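You operate a simulated robot arm through the tools that you are given. There is no shell and no other tool. Be economical: measure what you need, move in short steps, check, and stop when the job is done.

You run a simulated robot arm. Do the job below in one go: nothing can be reset, and whatever is moved stays where it is left.

Task
Set the black flow valve as the holder's card says.
Fine: latch it in the holder to turn it; latch free after, valve in the done tray.

The check looks at the end state, three seconds after you hand in, the way a careful person would. Anything else that was tipped, shoved, dropped, spilled or broken makes it a failure.

Robot
A 6-joint arm with a two-finger parallel gripper, fixed in place. Base frame: the origin is at the foot of the arm, x ahead of it, y to its left, z up; the work surface is at about z = 780. Lengths are in mm, angles in degrees, forces in N, time in s.
With the tool pointing down near the work surface it reaches from about 240 to 640 mm from the base axis. Its first joint turns from -66.0 to 66.0 degrees. Payload 2.7 kg.
The tool frame sits at the grasp point between the pads (the TCP): z along the fingers, y along the line on which they close. The tips reach 23 mm beyond it. The gripper opens to 94 mm. The fingers are 38 mm wide and 10 mm thick; the gripper's body (54 by 96 mm) begins 39 mm behind the TCP.
Orientation is that of the tool frame in the base frame, as [roll, pitch, yaw] about the fixed x, y, z axes, in that order (R = Rz(yaw) Ry(pitch) Rx(roll)). With the fingers straight down and closing along the base's y, the tool's x points along the base's -x, its y along +y and its z along -z.

Tools
- The arm moves only by the tool arm_command. Its argument "increments" is a list of rows, each a list of 6 numbers: the shift along the base's x, y, z in mm, then the turn, a rotation vector about the base's x, y, z in degrees. In form: [[dx, dy, dz, rx, ry, rz], ...]. A call has 1 to 8 rows; each row shifts and turns the commanded pose from where the row before left it. "grip" is the gripper command, from -1 (fully open) to 1 (shut), values between in proportion, set as the call begins (left out, the last holds). Rows are played at 5 a second. More than 50 mm and 8.6 degrees between two rows, or a gripper value outside its range, and nothing of the call is played. Where a pose cannot be reached the arm comes as near as it can. A force on the tool above 90 N (or 10 N above the force at the start of the call, whichever is more), or a blocked arm, ends the call early, and 0.2 s more pass. The fingers move at their own pace (about 45 mm/s each) and stop on an object; they squeeze with about 24 N. The grip force told is the motor's: it shows also when the fingers shut on nothing. Time passes only in rows, and 0.2 s behind the last, so rows that do not move let the fingers close. It gives the time, the measured TCP pose, the force on the tool (base axes), the opening and the grip force at its end, in the units of the frame above (readings bear some noise).
- Cameras (640 x 400 px; columns grow to the right, rows downward): "scene" is fixed at [66.7, -431.2, 1392]; the picture's right is [0.82, -0.57, 0.00], its down [-0.38, -0.54, -0.75] and it looks along [0.43, 0.61, -0.66] (base axes); focal length 332 px, centre (320, 200). "wrist" rides on the gripper at [86, 16, -75] in the tool frame; the picture's right is [-0.18, 0.98, 0.00], its down [-0.58, -0.11, -0.81] and it looks along [-0.79, -0.15, 0.59] (tool axes); focal length 243 px, centre (320, 200). There is no depth. A picture from a camera that has moved, and an enlarged one, comes with that camera's place and axes in the base frame and with its lens.
- grab_frame(camera): a new picture of that camera. No time passes.
- close_up(camera, box): a new picture of the part [left, top, right, bottom] of that camera's present view, enlarged. No time passes.
- hand_in(): hands the job in; it is judged then, once.

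Work in short steps. Places have to be worked out from the pictures, the camera data and where the tool is seen: move nearer, look again, correct. Check each grasp and each placing, and mend what went wrong. You have 120 turns and 64 pictures in all, those below and enlarged ones among them. Open the gripper and draw the arm clear of the work before you hand the job in, unless the task says otherwise; then end with one line.

The tools are called after "Emit:" as a command line: name --pt "numbers of a row" for each row, then --argument value for the rest, lists and objects as JSON in quotes. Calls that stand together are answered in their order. arm_command: Moves the arm, as the interface text tells. Its arguments: {"type":"object","properties":{"increments":{"type":"array"},"grip":{"type":"number"}},"required":["increments"]} The other tools are called the same way: grab_frame (camera) takes a picture; close_up (camera, box) takes an enlarged picture of a part of a camera's view; hand_in () hands the job in.

At the start:

```text
t: 0.0
position: [336.5, -60.1, 1121.4]
orientation: [180.0, 0.0, 180.0]
ft_force: [0.4, -0.2, -0.1]
gripper_width: 94.0
grasp_force: 0.0
```

scene: 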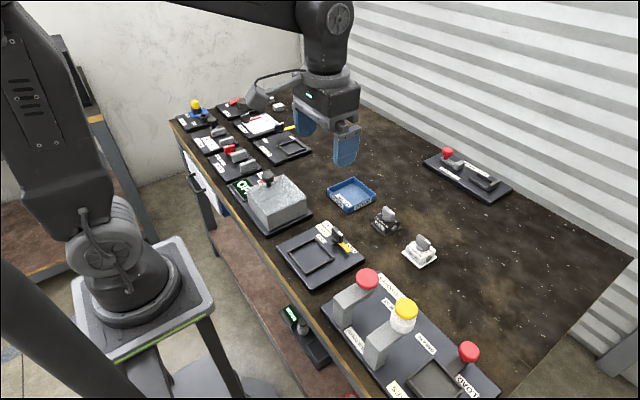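
wrist: 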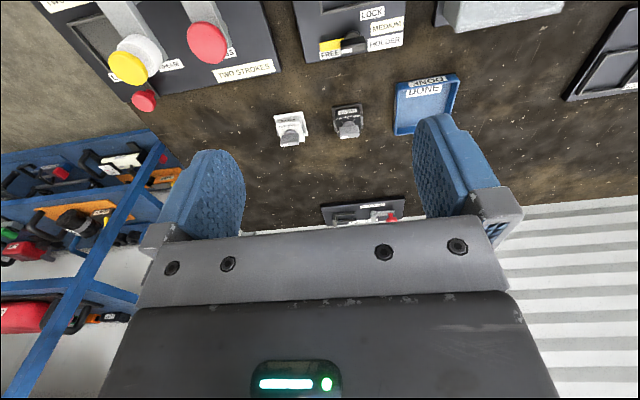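

The scene shows a black valve, a white valve, a blue done tray and a holder with a latch lever. I'll enlarge these to read the card and the scales.

Emit:
close_up --camera "scene" --box '[260, 200, 380, 290]'

Emit:
close_up --camera "scene" --box '[320, 170, 450, 270]'

Emit:
close_up --camera "wrist" --box '[260, 0, 480, 150]'

```text
4.44 times, centred on (320, 245) of scene
camera zoom: at [66.7, -431.2, 1392.0], right [0.82, -0.57, 0.0], down [-0.38, -0.54, -0.75], along [0.43, 0.61, -0.66], focal length 1474 px, centre (320, 0)
```

zoom: 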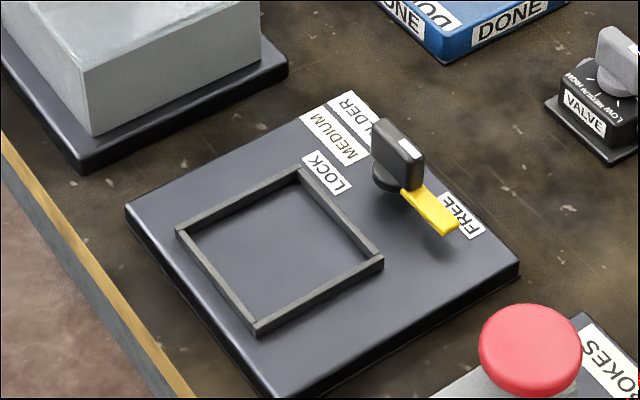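

```text
4.00 times, centred on (385, 220) of scene
camera zoom: at [66.7, -431.2, 1392.0], right [0.82, -0.57, 0.0], down [-0.38, -0.54, -0.75], along [0.43, 0.61, -0.66], focal length 1327 px, centre (60, 120)
```

zoom: 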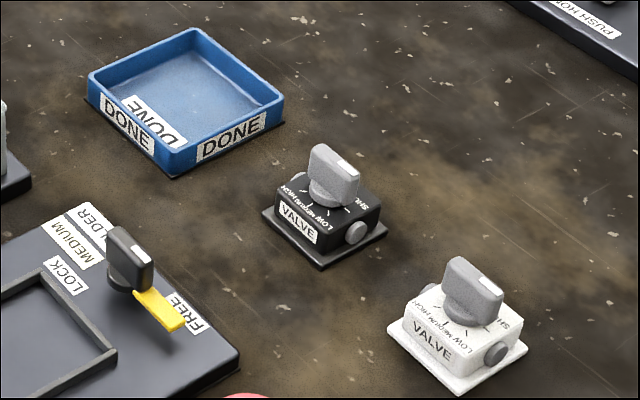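

```text
2.67 times, centred on (370, 75) of wrist
camera zoom: at [248.2, -42.8, 1195.6], right [0.18, 0.98, 0.0], down [0.58, -0.11, 0.81], along [0.79, -0.15, -0.59], focal length 647 px, centre (187, 533)
```

zoom: 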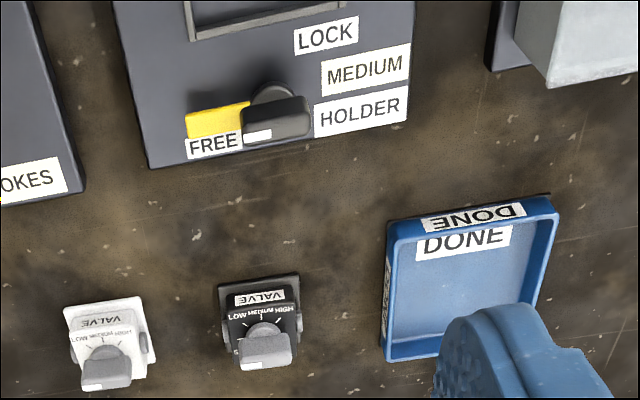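

The card says MEDIUM. I estimate the black valve at about (535,-55), the nest at about (326,-26) and the latch pivot near (400,-25). I'll move down to get a better view of the valve and latch.

Emit:
arm_command --pt "20 0 -35 0 0 0" --pt "20 0 -35 0 0 0" --pt "20 0 -35 0 0 0" --pt "10 0 -35 0 0 0" --grip -1

Emit:
close_up --camera "wrist" --box '[220, 0, 460, 150]'

Emit:
close_up --camera "scene" --box '[364, 198, 412, 242]'

```text
t: 1.0
position: [403.6, -60.3, 980.8]
orientation: [-180.0, 0.0, -179.9]
ft_force: [-0.3, -0.1, 0.0]
gripper_width: 94.2
grasp_force: 0.0
```

```text
2.67 times, centred on (340, 75) of wrist
camera zoom: at [316.3, -43.1, 1054.4], right [0.18, 0.98, 0.0], down [0.58, -0.11, 0.81], along [0.79, -0.15, -0.59], focal length 647 px, centre (267, 533)
```

zoom: 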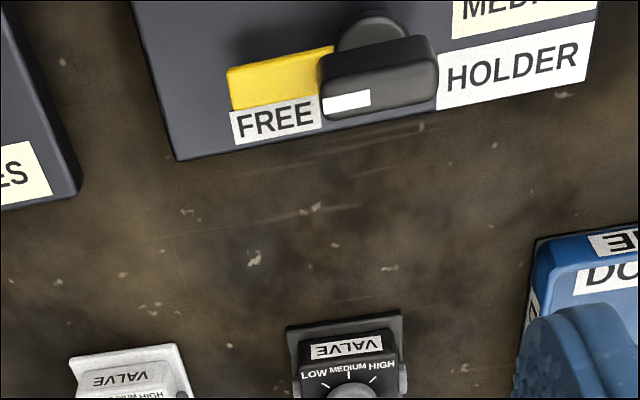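

```text
9.09 times, centred on (388, 220) of scene
camera zoom: at [66.7, -431.2, 1392.0], right [0.82, -0.57, 0.0], down [-0.38, -0.54, -0.75], along [0.43, 0.61, -0.66], focal length 3015 px, centre (-298, 18)
```

zoom: 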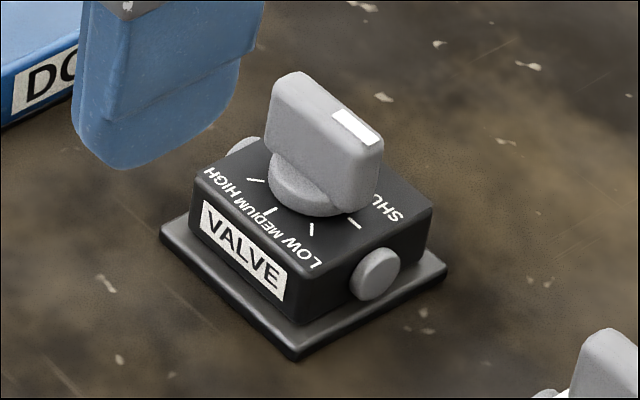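

The knob's white mark is on SHUT (pointing to -y), and MEDIUM points to -x, so the knob needs about a 90° clockwise turn. The plate is centred near (545,-46). The nest is centred near (327.5,-24) and the latch pivot is at (400,-24). I'll move above the valve and yaw +90 so the fingers close along x, across the knob bar.

Emit:
arm_command --pt "11.8 1.2 -4 0 0 7.5" --pt "11.8 1.2 -4 0 0 7.5" --pt "11.8 1.2 -4 0 0 7.5" --pt "11.8 1.2 -4 0 0 7.5" --pt "11.8 1.2 -4 0 0 7.5" --pt "11.8 1.2 -4 0 0 7.5" --pt "11.8 1.2 -4 0 0 7.5" --pt "11.8 1.2 -4 0 0 7.5"

Emit:
arm_command --pt "11.8 1.2 -4 0 0 7.5" --pt "11.8 1.2 -4 0 0 7.5" --pt "11.8 1.2 -4 0 0 7.5" --pt "11.8 1.2 -4 0 0 7.5" --pt "0 0 0 0 0 0"

Emit:
grab_frame --camera "wrist"

Emit:
grab_frame --camera "scene"

```text
t: 2.8
position: [500.0, -49.8, 949.6]
orientation: [-179.9, 0.0, -119.7]
ft_force: [-0.2, 0.0, -0.1]
gripper_width: 93.7
grasp_force: 0.1
```

```text
t: 4.0
position: [548.3, -45.7, 933.2]
orientation: [179.9, 0.0, -90.0]
ft_force: [0.3, -0.6, 0.2]
gripper_width: 93.8
grasp_force: 0.0
```

```text
56 pictures are left
camera wrist: at [531.1, -131.2, 1007.3], right [-0.98, 0.18, 0.0], down [0.11, 0.58, 0.81], along [0.15, 0.79, -0.59], focal length 243 px, centre (320, 200)
```

wrist: 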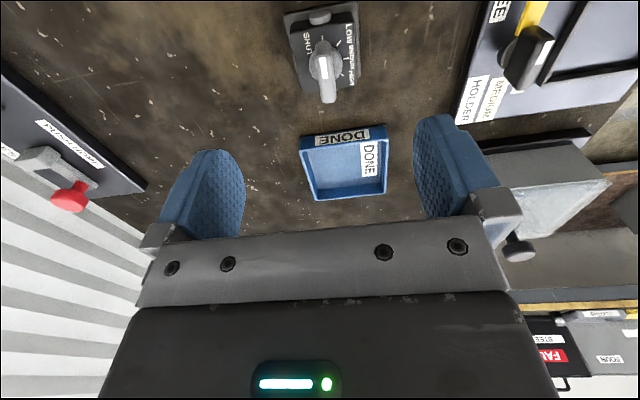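

```text
55 pictures are left
```

scene: 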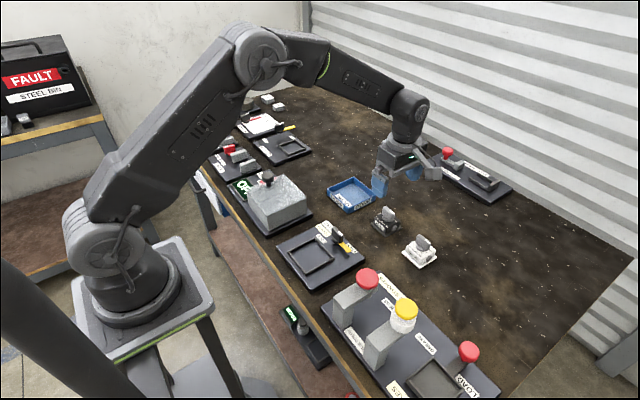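

From the wrist view the knob is at about (544.5,-48). I'll lower toward it and look again to check alignment.

Emit:
arm_command --pt "-1.5 -1 -25 0 0 0" --pt "-1.5 -1 -25 0 0 0" --pt "0 0 0 0 0 0"

Emit:
grab_frame --camera "wrist"

Emit:
close_up --camera "scene" --box '[350, 150, 446, 246]'

```text
t: 4.8
position: [544.6, -46.3, 882.5]
orientation: [-179.9, 0.1, -90.1]
ft_force: [-0.2, -0.8, 0.2]
gripper_width: 94.1
grasp_force: 0.0
```

```text
54 pictures are left
camera wrist: at [528.0, -131.8, 956.7], right [-0.98, 0.18, 0.0], down [0.11, 0.58, 0.81], along [0.15, 0.79, -0.59], focal length 243 px, centre (320, 200)
```

wrist: 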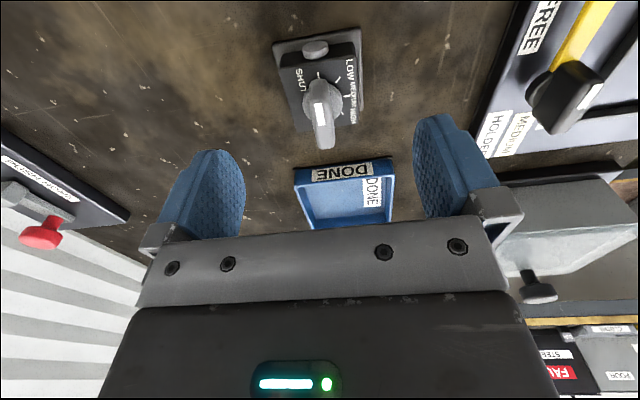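

```text
4.17 times, centred on (398, 198) of scene
camera zoom: at [66.7, -431.2, 1392.0], right [0.82, -0.57, 0.0], down [-0.38, -0.54, -0.75], along [0.43, 0.61, -0.66], focal length 1382 px, centre (-5, 208)
```

zoom: 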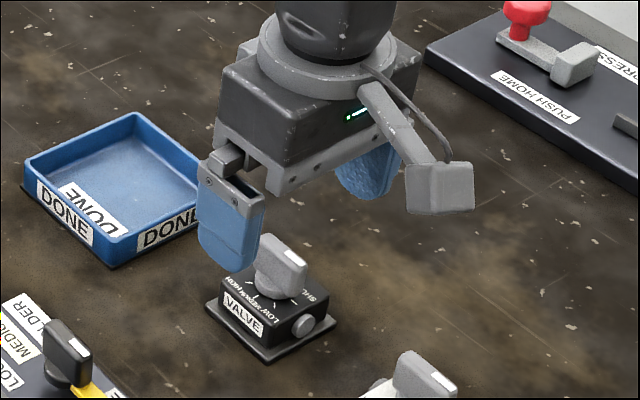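

The fingers straddle the knob with x well centred. I'll zoom in to measure the valve's yaw precisely.

Emit:
close_up --camera "wrist" --box '[256, 20, 384, 150]'

```text
3.08 times, centred on (320, 85) of wrist
camera zoom: at [528.0, -131.8, 956.7], right [-0.98, 0.18, 0.0], down [0.11, 0.58, 0.81], along [0.15, 0.79, -0.59], focal length 746 px, centre (320, 554)
```

zoom: 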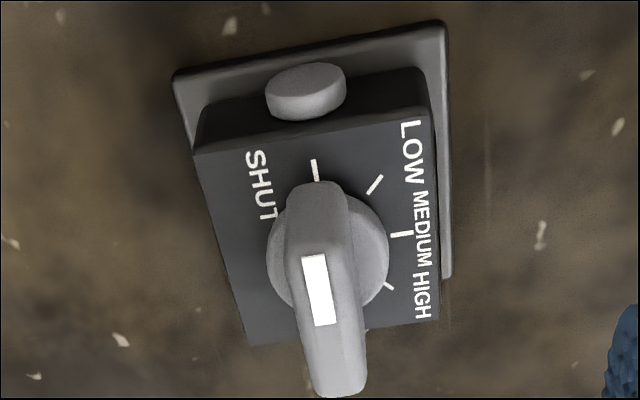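

The valve is yawed about -1.5° and the knob bar is centred near (543,-44), about 12 mm thick with its top near z 834. Dial ticks run SHUT, LOW, MEDIUM, HIGH at 45° steps. I'll descend to TCP z of about 836 and close.

Emit:
arm_command --pt "-1.5 2 -16 0 0 -1.5" --pt "0 0 -15 0 0 0" --pt "0 0 -15 0 0 0" --pt "0 0 0 0 0 0"

Emit:
close_up --camera "scene" --box '[350, 170, 430, 250]'

```text
t: 5.8
position: [543.1, -45.9, 837.7]
orientation: [-179.9, 0.0, -91.5]
ft_force: [-0.9, 0.1, 0.9]
gripper_width: 93.8
grasp_force: 0.1
```

```text
5.00 times, centred on (390, 210) of scene
camera zoom: at [66.7, -431.2, 1392.0], right [0.82, -0.57, 0.0], down [-0.38, -0.54, -0.75], along [0.43, 0.61, -0.66], focal length 1658 px, centre (-30, 150)
```

zoom: 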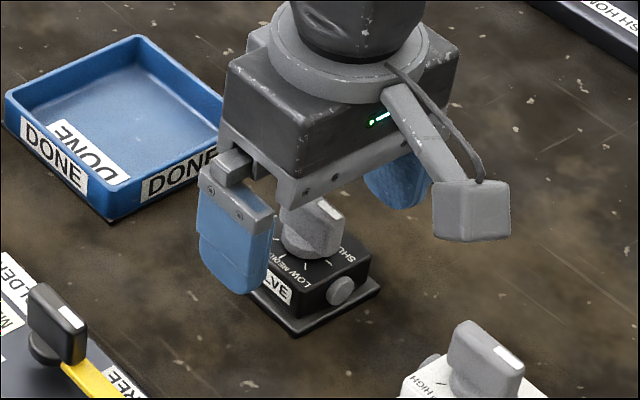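

Clearance looks good, with the fingertips beside the knob above the body top. Closing now.

Emit:
arm_command --pt "0 0 0 0 0 0" --pt "0 0 0 0 0 0" --pt "0 0 0 0 0 0" --pt "0 0 0 0 0 0" --pt "0 0 0 0 0 0" --pt "0 0 0 0 0 0" --grip 1

Emit:
close_up --camera "wrist" --box '[220, 20, 440, 190]'

```text
t: 7.2
position: [543.8, -46.0, 839.1]
orientation: [179.9, 0.0, -91.5]
ft_force: [-0.3, -0.3, 0.2]
gripper_width: 11.4
grasp_force: 24.1
```

```text
2.35 times, centred on (330, 105) of wrist
camera zoom: at [523.8, -130.7, 911.9], right [-0.98, 0.21, 0.0], down [0.12, 0.58, 0.81], along [0.17, 0.79, -0.59], focal length 571 px, centre (296, 424)
```

zoom: 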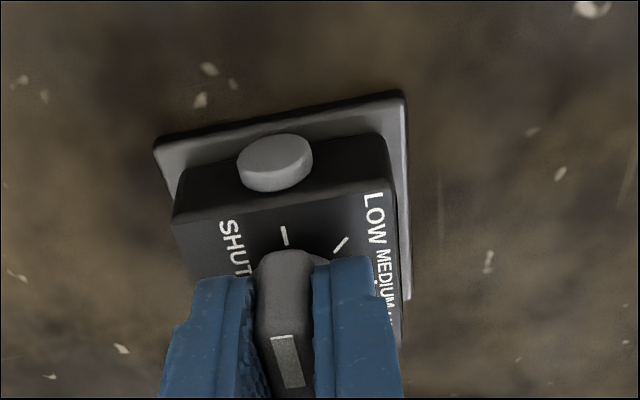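

Knob gripped at 11.4 mm width with 24 N. Lifting straight up to check that the valve follows.

Emit:
arm_command --pt "0 0 10 0 0 0" --pt "0 0 20 0 0 0" --pt "0 0 25 0 0 0" --pt "0 0 25 0 0 1.5" --pt "0 0 0 0 0 0"

Emit:
close_up --camera "scene" --box '[350, 130, 446, 226]'

Emit:
close_up --camera "wrist" --box '[220, 20, 440, 190]'

```text
t: 8.4
position: [541.6, -44.0, 918.3]
orientation: [-180.0, 0.1, -89.9]
ft_force: [0.4, -0.1, -1.0]
gripper_width: 11.8
grasp_force: 23.7
```

```text
4.17 times, centred on (398, 178) of scene
camera zoom: at [66.7, -431.2, 1392.0], right [0.82, -0.57, 0.0], down [-0.38, -0.54, -0.75], along [0.43, 0.61, -0.66], focal length 1382 px, centre (-5, 292)
```

zoom: 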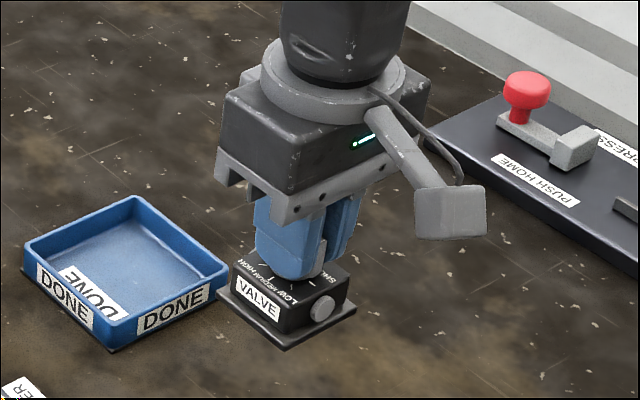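

```text
2.35 times, centred on (330, 105) of wrist
camera zoom: at [525.4, -130.4, 992.3], right [-0.98, 0.18, 0.0], down [0.11, 0.58, 0.81], along [0.15, 0.79, -0.59], focal length 571 px, centre (296, 424)
```

zoom: 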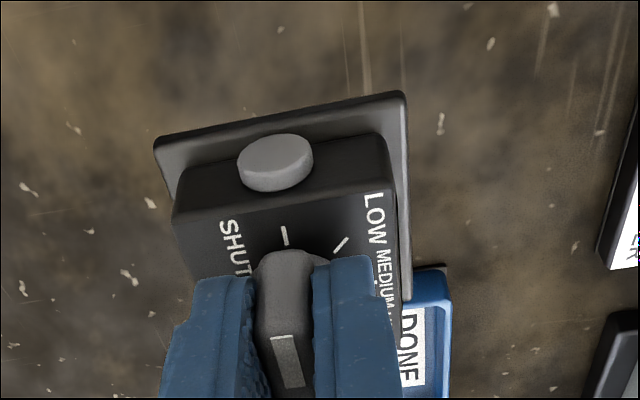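

The valve hangs level and centred on the TCP; its plate bottom is about 58 mm below the TCP. I'll carry it over the nest, staying high enough to clear the latch, and look again.

Emit:
arm_command --pt "-36 3.6 0 0 0 0" --pt "-36 3.6 0 0 0 0" --pt "-36 3.6 0 0 0 0" --pt "-36 3.6 0 0 0 0" --pt "-36 3.6 0 0 0 0" --pt "-36 3.6 0 0 0 0" --pt "0 0 0 0 0 0" --pt "0 0 0 0 0 0"

Emit:
grab_frame --camera "wrist"

Emit:
close_up --camera "scene" --box '[260, 170, 380, 290]'

```text
t: 10.2
position: [326.1, -24.2, 917.5]
orientation: [180.0, 0.1, -90.0]
ft_force: [0.4, 1.1, -2.0]
gripper_width: 11.3
grasp_force: 24.2
```

```text
47 pictures are left
camera wrist: at [309.2, -109.8, 992.0], right [-0.98, 0.18, 0.0], down [0.11, 0.58, 0.81], along [0.15, 0.79, -0.59], focal length 243 px, centre (320, 200)
```

wrist: 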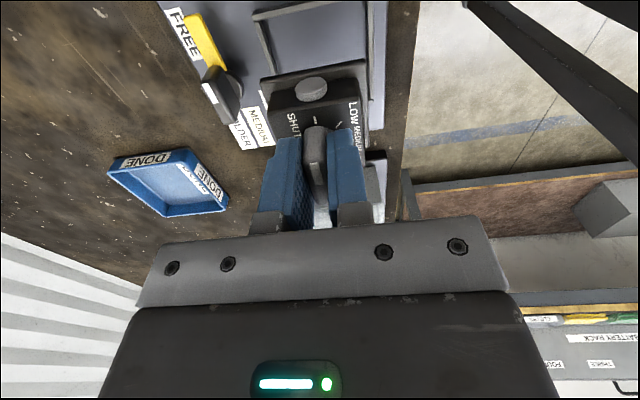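

```text
3.33 times, centred on (320, 230) of scene
camera zoom: at [66.7, -431.2, 1392.0], right [0.82, -0.57, 0.0], down [-0.38, -0.54, -0.75], along [0.43, 0.61, -0.66], focal length 1106 px, centre (320, 100)
```

zoom: 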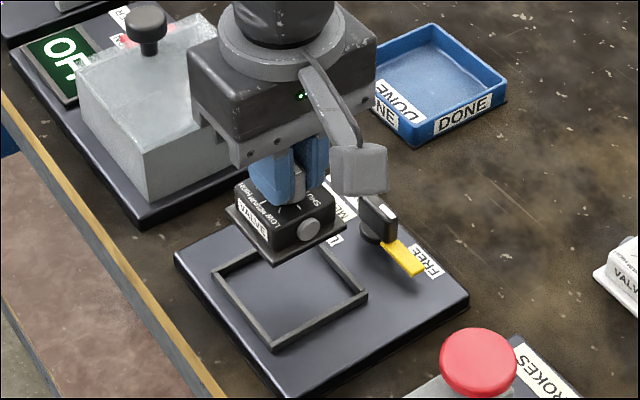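

Over the nest. I'll zoom the wrist view to compare the nest's near edge with the plate.

Emit:
close_up --camera "wrist" --box '[230, 0, 400, 110]'

```text
3.64 times, centred on (315, 55) of wrist
camera zoom: at [309.2, -109.8, 992.0], right [-0.98, 0.18, 0.0], down [0.11, 0.58, 0.81], along [0.15, 0.79, -0.59], focal length 882 px, centre (338, 727)
```

zoom: 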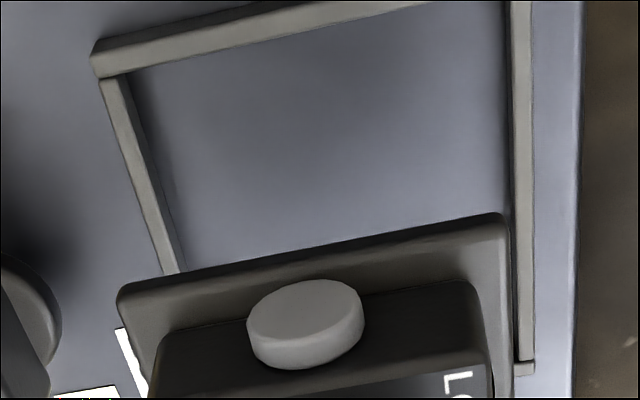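

The nest inner width appears to be about 70 mm around a 57 mm plate, with its centre near (325.5,-24). I'll lower to just above the rim and compare.

Emit:
arm_command --pt "0 0 -20 0 0 0" --pt "0 0 -22 0 0 0" --pt "0 0 0 0 0 0"

Emit:
close_up --camera "wrist" --box '[230, 0, 400, 110]'

Emit:
close_up --camera "scene" --box '[270, 195, 370, 285]'

```text
t: 11.0
position: [326.3, -22.7, 875.9]
orientation: [179.9, -0.1, -90.1]
ft_force: [-0.5, -0.1, -1.7]
gripper_width: 11.6
grasp_force: 24.1
```

```text
3.64 times, centred on (315, 55) of wrist
camera zoom: at [309.2, -109.7, 950.5], right [-0.98, 0.18, 0.0], down [0.11, 0.58, 0.81], along [0.15, 0.79, -0.59], focal length 882 px, centre (338, 727)
```

zoom: 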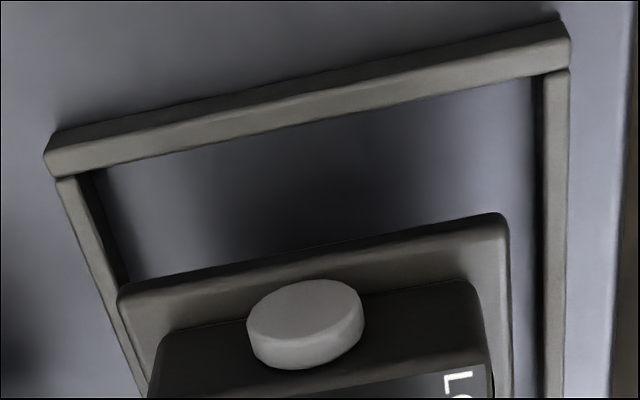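

```text
4.44 times, centred on (320, 240) of scene
camera zoom: at [66.7, -431.2, 1392.0], right [0.82, -0.57, 0.0], down [-0.38, -0.54, -0.75], along [0.43, 0.61, -0.66], focal length 1474 px, centre (320, 22)
```

zoom: 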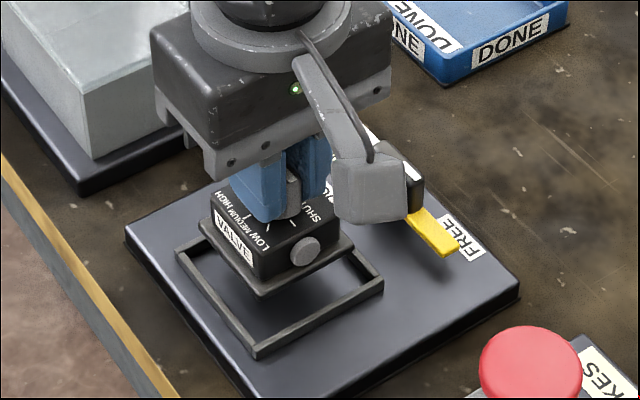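

The plate sits inside the nest outline in both views with several mm of margin. I'll lower in small steps, watching the vertical force for contact.

Emit:
arm_command --pt "0 0 -6 0 0 0" --pt "0 0 -6 0 0 0" --pt "0 0 -6 0 0 0" --pt "0 0 0 0 0 0"

Emit:
close_up --camera "wrist" --box '[230, 0, 400, 110]'

Emit:
close_up --camera "scene" --box '[270, 195, 370, 285]'

```text
t: 12.0
position: [325.4, -24.1, 857.5]
orientation: [180.0, 0.0, -89.9]
ft_force: [0.2, -0.1, -2.8]
gripper_width: 11.4
grasp_force: 23.6
```

```text
3.64 times, centred on (315, 55) of wrist
camera zoom: at [308.6, -109.8, 931.7], right [-0.98, 0.18, 0.0], down [0.11, 0.58, 0.81], along [0.15, 0.79, -0.59], focal length 882 px, centre (338, 727)
```

zoom: 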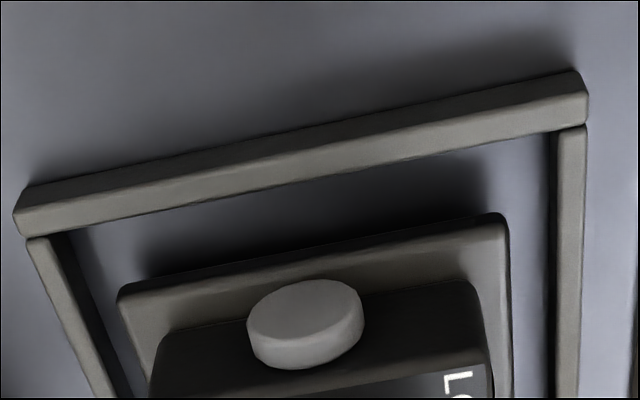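

```text
4.44 times, centred on (320, 240) of scene
camera zoom: at [66.7, -431.2, 1392.0], right [0.82, -0.57, 0.0], down [-0.38, -0.54, -0.75], along [0.43, 0.61, -0.66], focal length 1474 px, centre (320, 22)
```

zoom: 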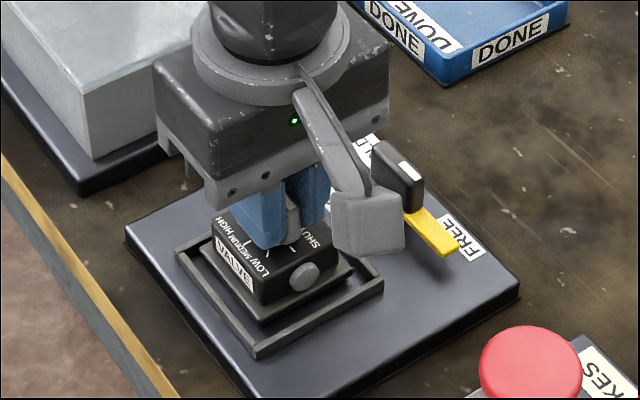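

Still centred with clear margins on both sides. Continuing down to contact.

Emit:
arm_command --pt "0 0 -3 0 0 0" --pt "0 0 -3 0 0 0" --pt "0 0 0 0 0 0"

Emit:
arm_command --pt "0 0 -2 0 0 0" --pt "0 0 0 0 0 0"

```text
t: 12.8
position: [326.3, -24.1, 850.9]
orientation: [-179.9, 0.0, -90.0]
ft_force: [-6.1, 0.8, 22.1]
gripper_width: 11.6
grasp_force: 24.1
```

```text
t: 13.4
position: [326.3, -23.5, 849.1]
orientation: [-180.0, 0.0, -89.9]
ft_force: [-4.4, -3.5, 19.1]
gripper_width: 11.8
grasp_force: 24.0
```

Contact force of about 20 N at z≈850. I'll check that it is flat on the nest floor and not on a rim.

Emit:
close_up --camera "wrist" --box '[230, 0, 400, 110]'

Emit:
close_up --camera "scene" --box '[280, 210, 350, 280]'

```text
3.64 times, centred on (315, 55) of wrist
camera zoom: at [309.5, -109.7, 923.5], right [-0.98, 0.18, 0.0], down [0.11, 0.58, 0.81], along [0.15, 0.79, -0.59], focal length 882 px, centre (338, 727)
```

zoom: 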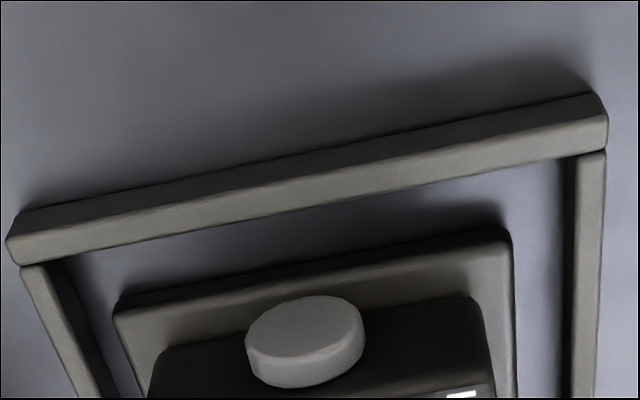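

```text
5.71 times, centred on (315, 245) of scene
camera zoom: at [66.3, -431.3, 1392.0], right [0.82, -0.57, 0.0], down [-0.38, -0.54, -0.75], along [0.43, 0.61, -0.66], focal length 1895 px, centre (349, -57)
```

zoom: 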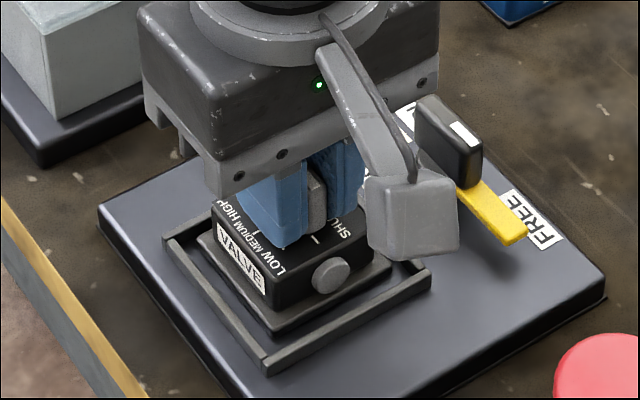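

The valve is flat on the nest floor inside the rim. I'll release with a partial opening and go straight up.

Emit:
arm_command --pt "0 0 1 0 0 0" --pt "0 0 0 0 0 0" --pt "0 0 0 0 0 0" --pt "0 0 0 0 0 0" --grip -0.2

Emit:
arm_command --pt "0 0 20 0 0 0" --pt "0 0 25 0 0 0" --pt "0 0 25 0 0 0" --pt "20 0 0 0 0 0" --pt "25 0 0 0 0 0" --pt "27 0 0 0 0 0" --pt "0 0 0 0 0 0"

Emit:
grab_frame --camera "wrist"

Emit:
close_up --camera "scene" --box '[270, 200, 370, 285]'

```text
t: 14.4
position: [326.6, -24.2, 850.7]
orientation: [180.0, 0.1, -90.0]
ft_force: [0.1, -0.1, -0.2]
gripper_width: 56.6
grasp_force: 0.0
```

```text
t: 16.0
position: [396.6, -22.8, 921.0]
orientation: [179.9, -0.1, -89.9]
ft_force: [0.2, 0.7, 0.4]
gripper_width: 56.5
grasp_force: 0.1
```

```text
38 pictures are left
camera wrist: at [379.9, -108.9, 995.3], right [-0.98, 0.18, 0.0], down [0.11, 0.58, 0.81], along [0.15, 0.79, -0.59], focal length 243 px, centre (320, 200)
```

wrist: 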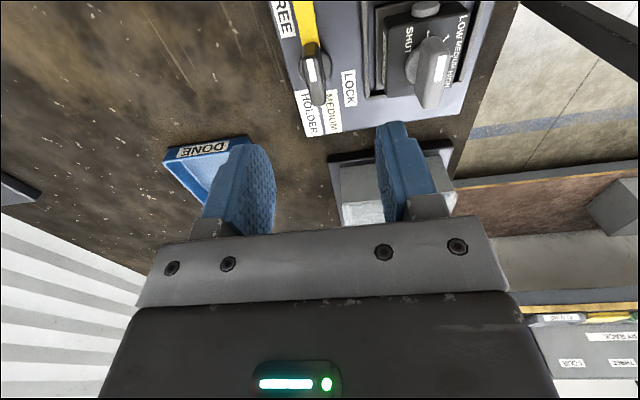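

```text
4.71 times, centred on (320, 242) of scene
camera zoom: at [66.7, -431.2, 1392.0], right [0.82, -0.57, 0.0], down [-0.38, -0.54, -0.75], along [0.43, 0.61, -0.66], focal length 1561 px, centre (320, 0)
```

zoom: 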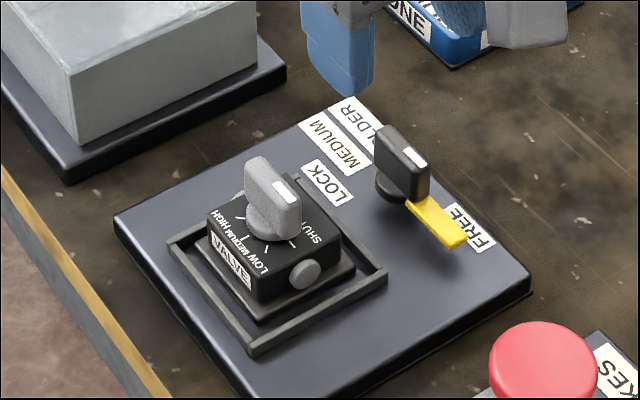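

The valve sits inside the nest. Now I'll zoom on the latch handle to locate it.

Emit:
close_up --camera "wrist" --box '[260, 0, 400, 120]'

```text
3.33 times, centred on (330, 60) of wrist
camera zoom: at [379.9, -108.9, 995.3], right [-0.98, 0.18, 0.0], down [0.11, 0.58, 0.81], along [0.15, 0.79, -0.59], focal length 809 px, centre (287, 667)
```

zoom: 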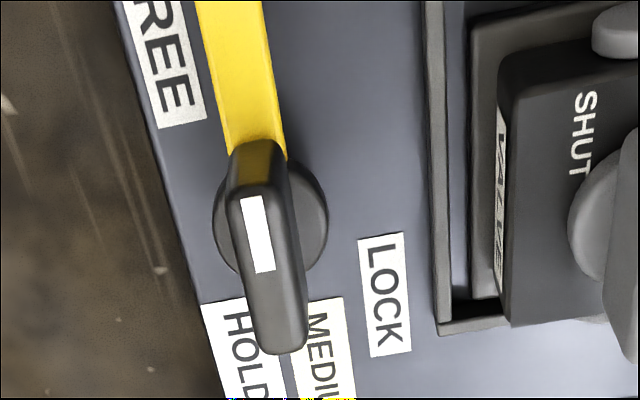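

The latch handle is at about (400,-24) with its top at about z 829; it is a bar along y, with the pawl pointing to FREE. I'll narrow the gripper and descend around the handle.

Emit:
arm_command --pt "3 -1 -25 0 0 -1.5" --pt "0 0 -25 0 0 0" --pt "0 0 -20 0 0 0" --pt "0 0 -12 0 0 0" --pt "0 0 0 0 0 0" --grip 0.1

Emit:
close_up --camera "scene" --box '[290, 195, 380, 275]'

Emit:
close_up --camera "wrist" --box '[240, 20, 400, 160]'

```text
t: 17.2
position: [400.3, -24.0, 839.7]
orientation: [-180.0, 0.0, -91.5]
ft_force: [0.7, -0.5, -0.9]
gripper_width: 42.3
grasp_force: 0.1
```

```text
5.00 times, centred on (335, 235) of scene
camera zoom: at [66.7, -431.2, 1392.0], right [0.82, -0.57, 0.0], down [-0.38, -0.54, -0.75], along [0.43, 0.61, -0.66], focal length 1658 px, centre (245, 25)
```

zoom: 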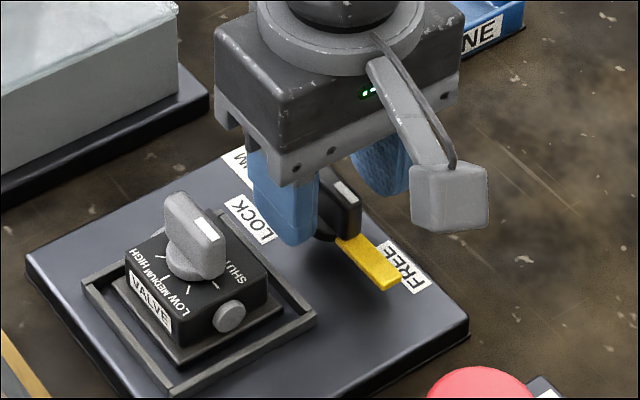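

```text
2.86 times, centred on (320, 90) of wrist
camera zoom: at [381.7, -109.1, 913.4], right [-0.98, 0.21, 0.0], down [0.12, 0.58, 0.81], along [0.17, 0.79, -0.59], focal length 693 px, centre (320, 514)
```

zoom: 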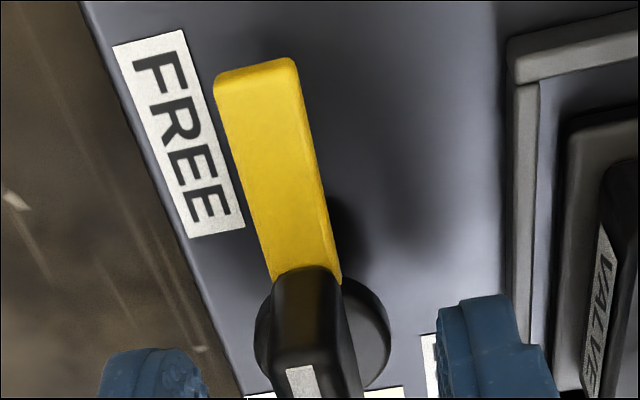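

The handle is centred between the fingers. I'll lower 4 mm and close.

Emit:
arm_command --pt "0 0 -4 0 0 0" --pt "0 0 0 0 0 0"

Emit:
arm_command --pt "0 0 0 0 0 0" --pt "0 0 0 0 0 0" --pt "0 0 0 0 0 0" --pt "0 0 0 0 0 0" --grip 1

Emit:
close_up --camera "wrist" --box '[240, 20, 400, 160]'

```text
t: 17.8
position: [401.8, -23.0, 834.3]
orientation: [179.9, -0.1, -91.5]
ft_force: [0.0, 0.8, -0.1]
gripper_width: 42.2
grasp_force: 0.0
```

```text
t: 18.8
position: [400.8, -23.5, 835.8]
orientation: [179.9, -0.1, -91.5]
ft_force: [-9.5, 1.5, 2.3]
gripper_width: 11.7
grasp_force: 24.0
```

```text
2.86 times, centred on (320, 90) of wrist
camera zoom: at [381.2, -108.9, 909.2], right [-0.98, 0.21, 0.0], down [0.13, 0.58, 0.81], along [0.17, 0.79, -0.59], focal length 693 px, centre (320, 514)
```

zoom: 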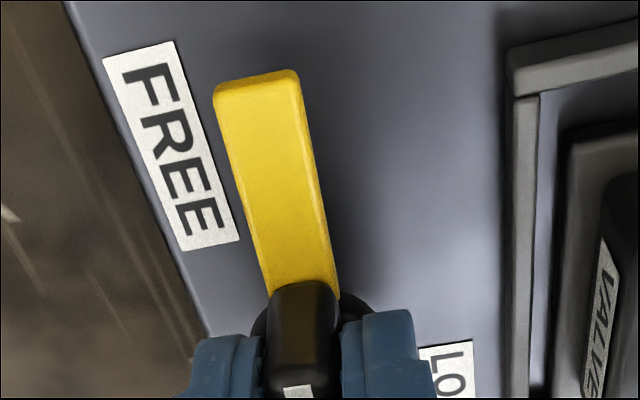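

The handle is gripped with a small sideways load. I'll nudge -1 mm in x and start turning clockwise (pawl from -y toward -x, over the plate), watching the force.

Emit:
arm_command --pt "-0.8 0 0 0 0 -5" --pt "0 0 0 0 0 -6" --pt "0 0 0 0 0 -6" --pt "0 0 0 0 0 0"

Emit:
close_up --camera "scene" --box '[290, 195, 380, 275]'

```text
t: 19.8
position: [400.0, -23.0, 835.2]
orientation: [-179.9, 0.0, -108.6]
ft_force: [-4.4, 13.2, 6.0]
gripper_width: 12.0
grasp_force: 23.9
```

```text
5.00 times, centred on (335, 235) of scene
camera zoom: at [66.5, -430.9, 1392.1], right [0.82, -0.57, 0.0], down [-0.38, -0.54, -0.75], along [0.43, 0.61, -0.66], focal length 1658 px, centre (245, 25)
```

zoom: 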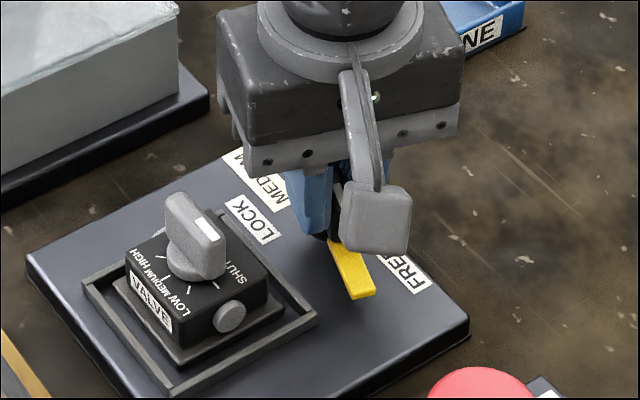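

The pawl follows. I'll relieve the y force slightly and continue turning.

Emit:
arm_command --pt "0 0.8 0 0 0 -7" --pt "0 0 0 0 0 -7" --pt "0 0 0 0 0 -7" --pt "0 0 0 0 0 -7" --pt "0 0 0 0 0 0"

Emit:
arm_command --pt "0 0 0 0 0 -7" --pt "0 0 0 0 0 -7" --pt "0 0 0 0 0 -7" --pt "0 0 0 0 0 -7" --pt "0 0 0 0 0 0"

Emit:
close_up --camera "scene" --box '[290, 195, 380, 275]'

```text
t: 21.0
position: [400.0, -24.3, 836.9]
orientation: [-179.9, 0.1, -136.6]
ft_force: [-2.1, -0.1, 8.2]
gripper_width: 11.7
grasp_force: 24.1
```

```text
t: 22.2
position: [400.6, -24.8, 835.3]
orientation: [-180.0, 0.1, -164.6]
ft_force: [4.7, -18.6, 7.1]
gripper_width: 11.6
grasp_force: 23.9
```

```text
5.00 times, centred on (335, 235) of scene
camera zoom: at [66.6, -431.6, 1391.9], right [0.82, -0.57, 0.0], down [-0.38, -0.54, -0.75], along [0.43, 0.61, -0.66], focal length 1658 px, centre (245, 25)
```

zoom: 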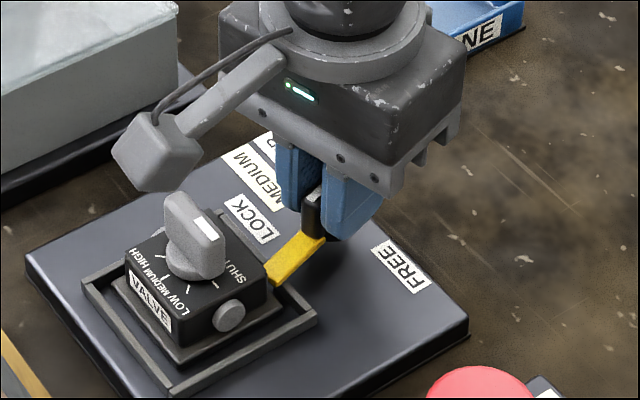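

The pawl is swinging over the nest's +x rim. I'll relieve y and finish the last ~16° in steps.

Emit:
arm_command --pt "0 -1.2 0 0 0 -5" --pt "0 0 0 0 0 -5" --pt "0 0 0 0 0 -5" --pt "0 0 0 0 0 0"

Emit:
close_up --camera "wrist" --box '[220, 0, 420, 160]'

Emit:
close_up --camera "scene" --box '[300, 200, 370, 270]'

```text
t: 23.2
position: [402.2, -25.0, 835.3]
orientation: [-180.0, 0.1, -179.5]
ft_force: [5.7, -2.9, 20.1]
gripper_width: 11.9
grasp_force: 25.0
```

```text
2.50 times, centred on (320, 80) of wrist
camera zoom: at [314.0, -8.8, 908.9], right [0.18, 0.98, 0.0], down [0.58, -0.1, 0.81], along [0.8, -0.14, -0.59], focal length 606 px, centre (320, 500)
```

zoom: 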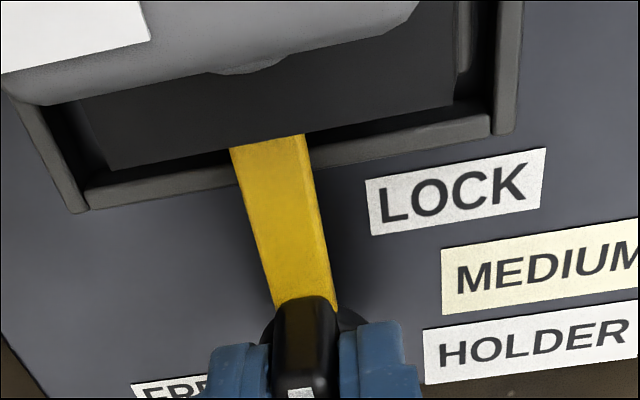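

```text
5.71 times, centred on (335, 235) of scene
camera zoom: at [66.6, -431.2, 1392.0], right [0.82, -0.57, 0.0], down [-0.38, -0.54, -0.75], along [0.43, 0.61, -0.66], focal length 1895 px, centre (234, 0)
```

zoom: 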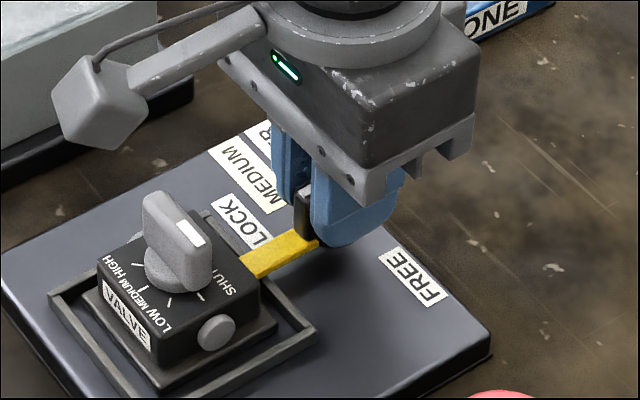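

The pawl is over the valve's plate pointing to -x. I'll add 1.5° to be fully at LOCK, then release and rise.

Emit:
arm_command --pt "-0.5 0 0 0 0 -1.5" --pt "0 0 0 0 0 0"

Emit:
arm_command --pt "0 0 0 0 0 0" --pt "0 0 0 0 0 0" --pt "0 0 0 0 0 0" --pt "0 0 20 0 0 0" --pt "0 0 30 0 0 0" --pt "0 0 35 0 0 0" --pt "0 0 0 0 0 0" --grip 0.1

Emit:
close_up --camera "scene" --box '[280, 200, 370, 280]'

```text
t: 23.8
position: [400.9, -25.5, 834.5]
orientation: [-180.0, 0.2, 179.0]
ft_force: [10.2, 1.3, 15.1]
gripper_width: 11.9
grasp_force: 23.3
```

```text
t: 25.4
position: [401.8, -26.2, 921.1]
orientation: [180.0, -0.1, 179.1]
ft_force: [0.4, 0.4, -0.7]
gripper_width: 42.0
grasp_force: 0.0
```

```text
5.00 times, centred on (325, 240) of scene
camera zoom: at [66.7, -431.2, 1392.0], right [0.82, -0.57, 0.0], down [-0.38, -0.54, -0.75], along [0.43, 0.61, -0.66], focal length 1658 px, centre (295, 0)
```

zoom: 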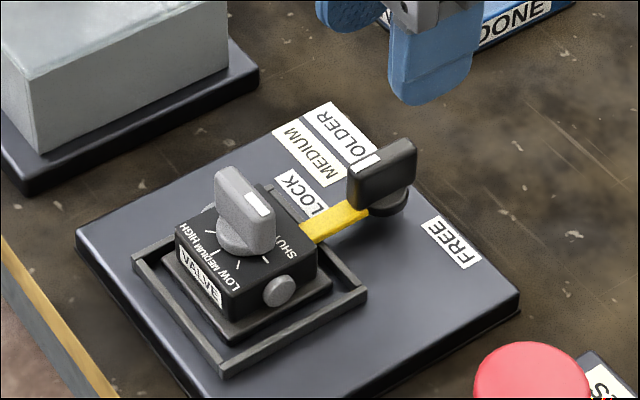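

Latched at LOCK. Next I'll move back above the knob while yawing +91° to close across its bar.

Emit:
arm_command --pt "-10 0.2 0 0 0 8" --pt "-10 0.2 0 0 0 8" --pt "-10 0.2 0 0 0 8" --pt "-10 0.2 0 0 0 8" --pt "-10 0.2 0 0 0 8" --pt "-10 0.2 0 0 0 8" --pt "-10 0.2 0 0 0 8" --pt "-3.7 0 0 0 0 8"

Emit:
arm_command --pt "0 0 0 0 0 8" --pt "0 0 0 0 0 8" --pt "0 0 0 0 0 8" --pt "0 0 0 0 0 3" --pt "0 0 0 0 0 0"

Emit:
close_up --camera "wrist" --box '[240, 0, 400, 120]'

```text
t: 27.2
position: [324.9, -24.2, 919.6]
orientation: [-180.0, 0.0, -116.7]
ft_force: [0.1, 0.0, 0.0]
gripper_width: 42.6
grasp_force: 0.2
```

```text
t: 28.4
position: [326.4, -24.0, 920.0]
orientation: [179.9, 0.1, -89.8]
ft_force: [0.0, 0.0, -0.2]
gripper_width: 42.2
grasp_force: 0.1
```

```text
3.33 times, centred on (320, 60) of wrist
camera zoom: at [309.6, -109.9, 994.0], right [-0.98, 0.18, 0.0], down [0.11, 0.58, 0.81], along [0.15, 0.79, -0.59], focal length 809 px, centre (320, 667)
```

zoom: 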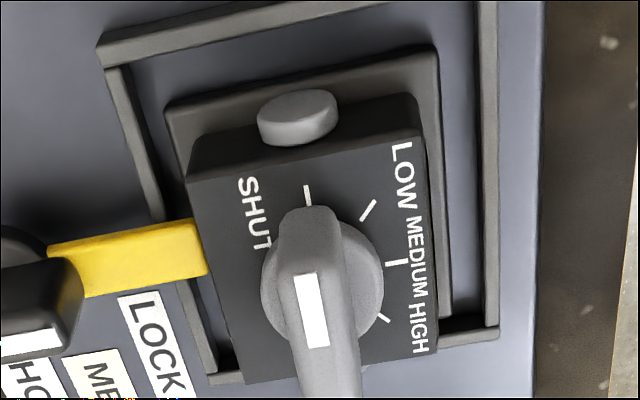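

The valve sits squarely with the pawl over its plate. Descending to the knob and gripping.

Emit:
arm_command --pt "0 0 -25 0 0 0" --pt "0 0 -25 0 0 0" --pt "0 0 -18 0 0 0" --pt "0 0 0 0 0 0"

Emit:
arm_command --pt "0 0 0 0 0 0" --pt "0 0 0 0 0 0" --pt "0 0 0 0 0 0" --pt "0 0 0 0 0 0" --grip 1

Emit:
close_up --camera "wrist" --box '[240, 0, 400, 160]'

```text
t: 29.4
position: [326.6, -22.4, 851.0]
orientation: [-180.0, 0.0, -89.9]
ft_force: [-0.8, 0.5, -0.5]
gripper_width: 42.2
grasp_force: 0.0
```

```text
t: 30.4
position: [325.6, -24.2, 852.0]
orientation: [-180.0, 0.0, -89.9]
ft_force: [0.2, 0.4, 0.2]
gripper_width: 11.5
grasp_force: 23.7
```

```text
2.50 times, centred on (320, 80) of wrist
camera zoom: at [309.6, -109.0, 925.2], right [-0.98, 0.18, 0.0], down [0.11, 0.58, 0.81], along [0.15, 0.79, -0.59], focal length 606 px, centre (320, 500)
```

zoom: 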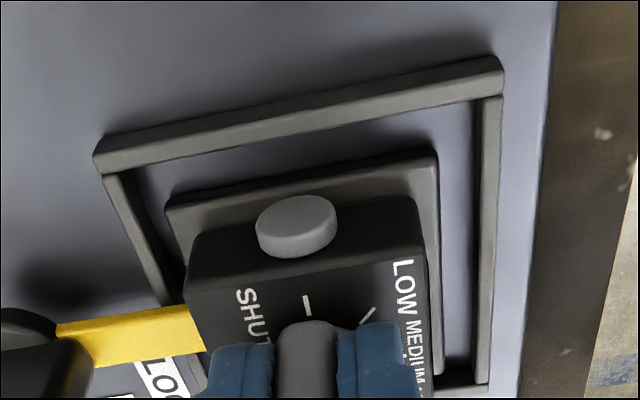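

Knob gripped. Starting the clockwise turn; I'll check that the body stays put.

Emit:
arm_command --pt "0 0 0 0 0 -7" --pt "0 0 0 0 0 -7" --pt "0 0 0 0 0 -7" --pt "0 0 0 0 0 -7" --pt "0 0 0 0 0 0"

Emit:
close_up --camera "scene" --box '[280, 200, 370, 280]'

```text
t: 31.6
position: [325.3, -23.9, 852.4]
orientation: [-180.0, 0.0, -118.1]
ft_force: [0.3, 0.1, -0.5]
gripper_width: 11.5
grasp_force: 24.4
```

```text
5.00 times, centred on (325, 240) of scene
camera zoom: at [66.7, -431.2, 1392.0], right [0.82, -0.57, 0.0], down [-0.38, -0.54, -0.75], along [0.43, 0.61, -0.66], focal length 1658 px, centre (295, 0)
```

zoom: 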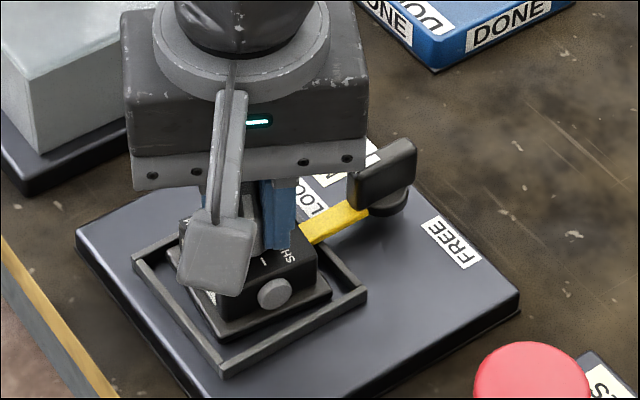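

The body stays put and the knob turns. Continuing to a 90° total.

Emit:
arm_command --pt "0 0 0 0 0 -8" --pt "0 0 0 0 0 -8" --pt "0 0 0 0 0 -8" --pt "0 0 0 0 0 -8" --pt "0 0 0 0 0 -8" --pt "0 0 0 0 0 -8" --pt "0 0 0 0 0 -8" --pt "0 0 0 0 0 -6"

Emit:
arm_command --pt "0 0 0 0 0 0" --pt "0 0 0 0 0 0"

Emit:
close_up --camera "wrist" --box '[220, 0, 420, 170]'

```text
t: 33.4
position: [325.8, -23.2, 851.2]
orientation: [-179.9, 0.0, 180.0]
ft_force: [-0.9, 0.0, -0.3]
gripper_width: 11.5
grasp_force: 24.0
```

```text
t: 34.0
position: [326.0, -22.7, 852.1]
orientation: [-180.0, 0.0, 180.0]
ft_force: [-0.6, 0.1, 0.5]
gripper_width: 11.4
grasp_force: 23.9
```

```text
2.35 times, centred on (320, 85) of wrist
camera zoom: at [239.2, -6.6, 926.2], right [0.18, 0.98, 0.0], down [0.58, -0.11, 0.81], along [0.79, -0.15, -0.59], focal length 571 px, centre (320, 471)
```

zoom: 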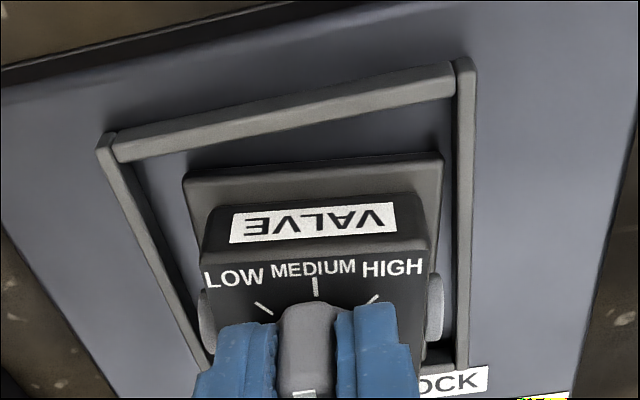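

The knob now points at MEDIUM. I'll release, rise and check the alignment with an unobstructed view.

Emit:
arm_command --pt "0 0 0 0 0 0" --pt "0 0 0 0 0 0" --pt "0 0 0 0 0 0" --pt "0 0 25 0 0 0" --pt "0 0 25 0 0 0" --pt "0 0 18 0 0 0" --pt "0 0 0 0 0 0" --grip 0.1

Emit:
close_up --camera "wrist" --box '[240, 0, 400, 120]'

Emit:
close_up --camera "scene" --box '[290, 210, 350, 270]'

```text
t: 35.6
position: [325.8, -23.2, 920.4]
orientation: [179.9, 0.1, -179.9]
ft_force: [-0.3, -0.5, 0.5]
gripper_width: 42.3
grasp_force: 0.0
```

```text
3.33 times, centred on (320, 60) of wrist
camera zoom: at [239.3, -6.3, 995.0], right [0.18, 0.98, 0.0], down [0.58, -0.11, 0.81], along [0.79, -0.15, -0.59], focal length 809 px, centre (320, 667)
```

zoom: 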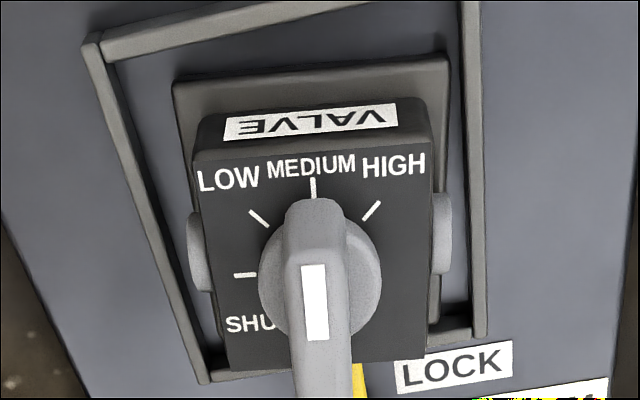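

```text
6.67 times, centred on (320, 240) of scene
camera zoom: at [66.7, -431.2, 1392.0], right [0.82, -0.57, 0.0], down [-0.38, -0.54, -0.75], along [0.43, 0.61, -0.66], focal length 2211 px, centre (320, -67)
```

zoom: 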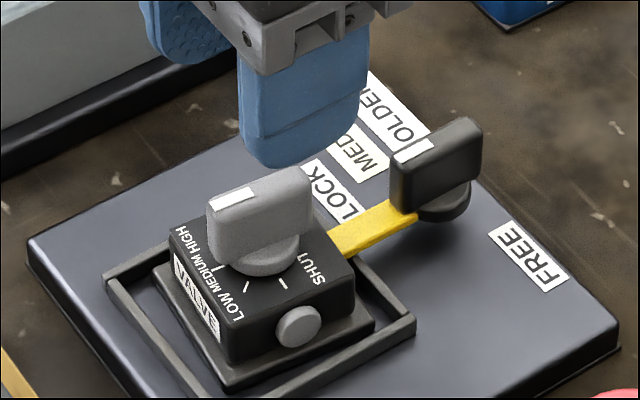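

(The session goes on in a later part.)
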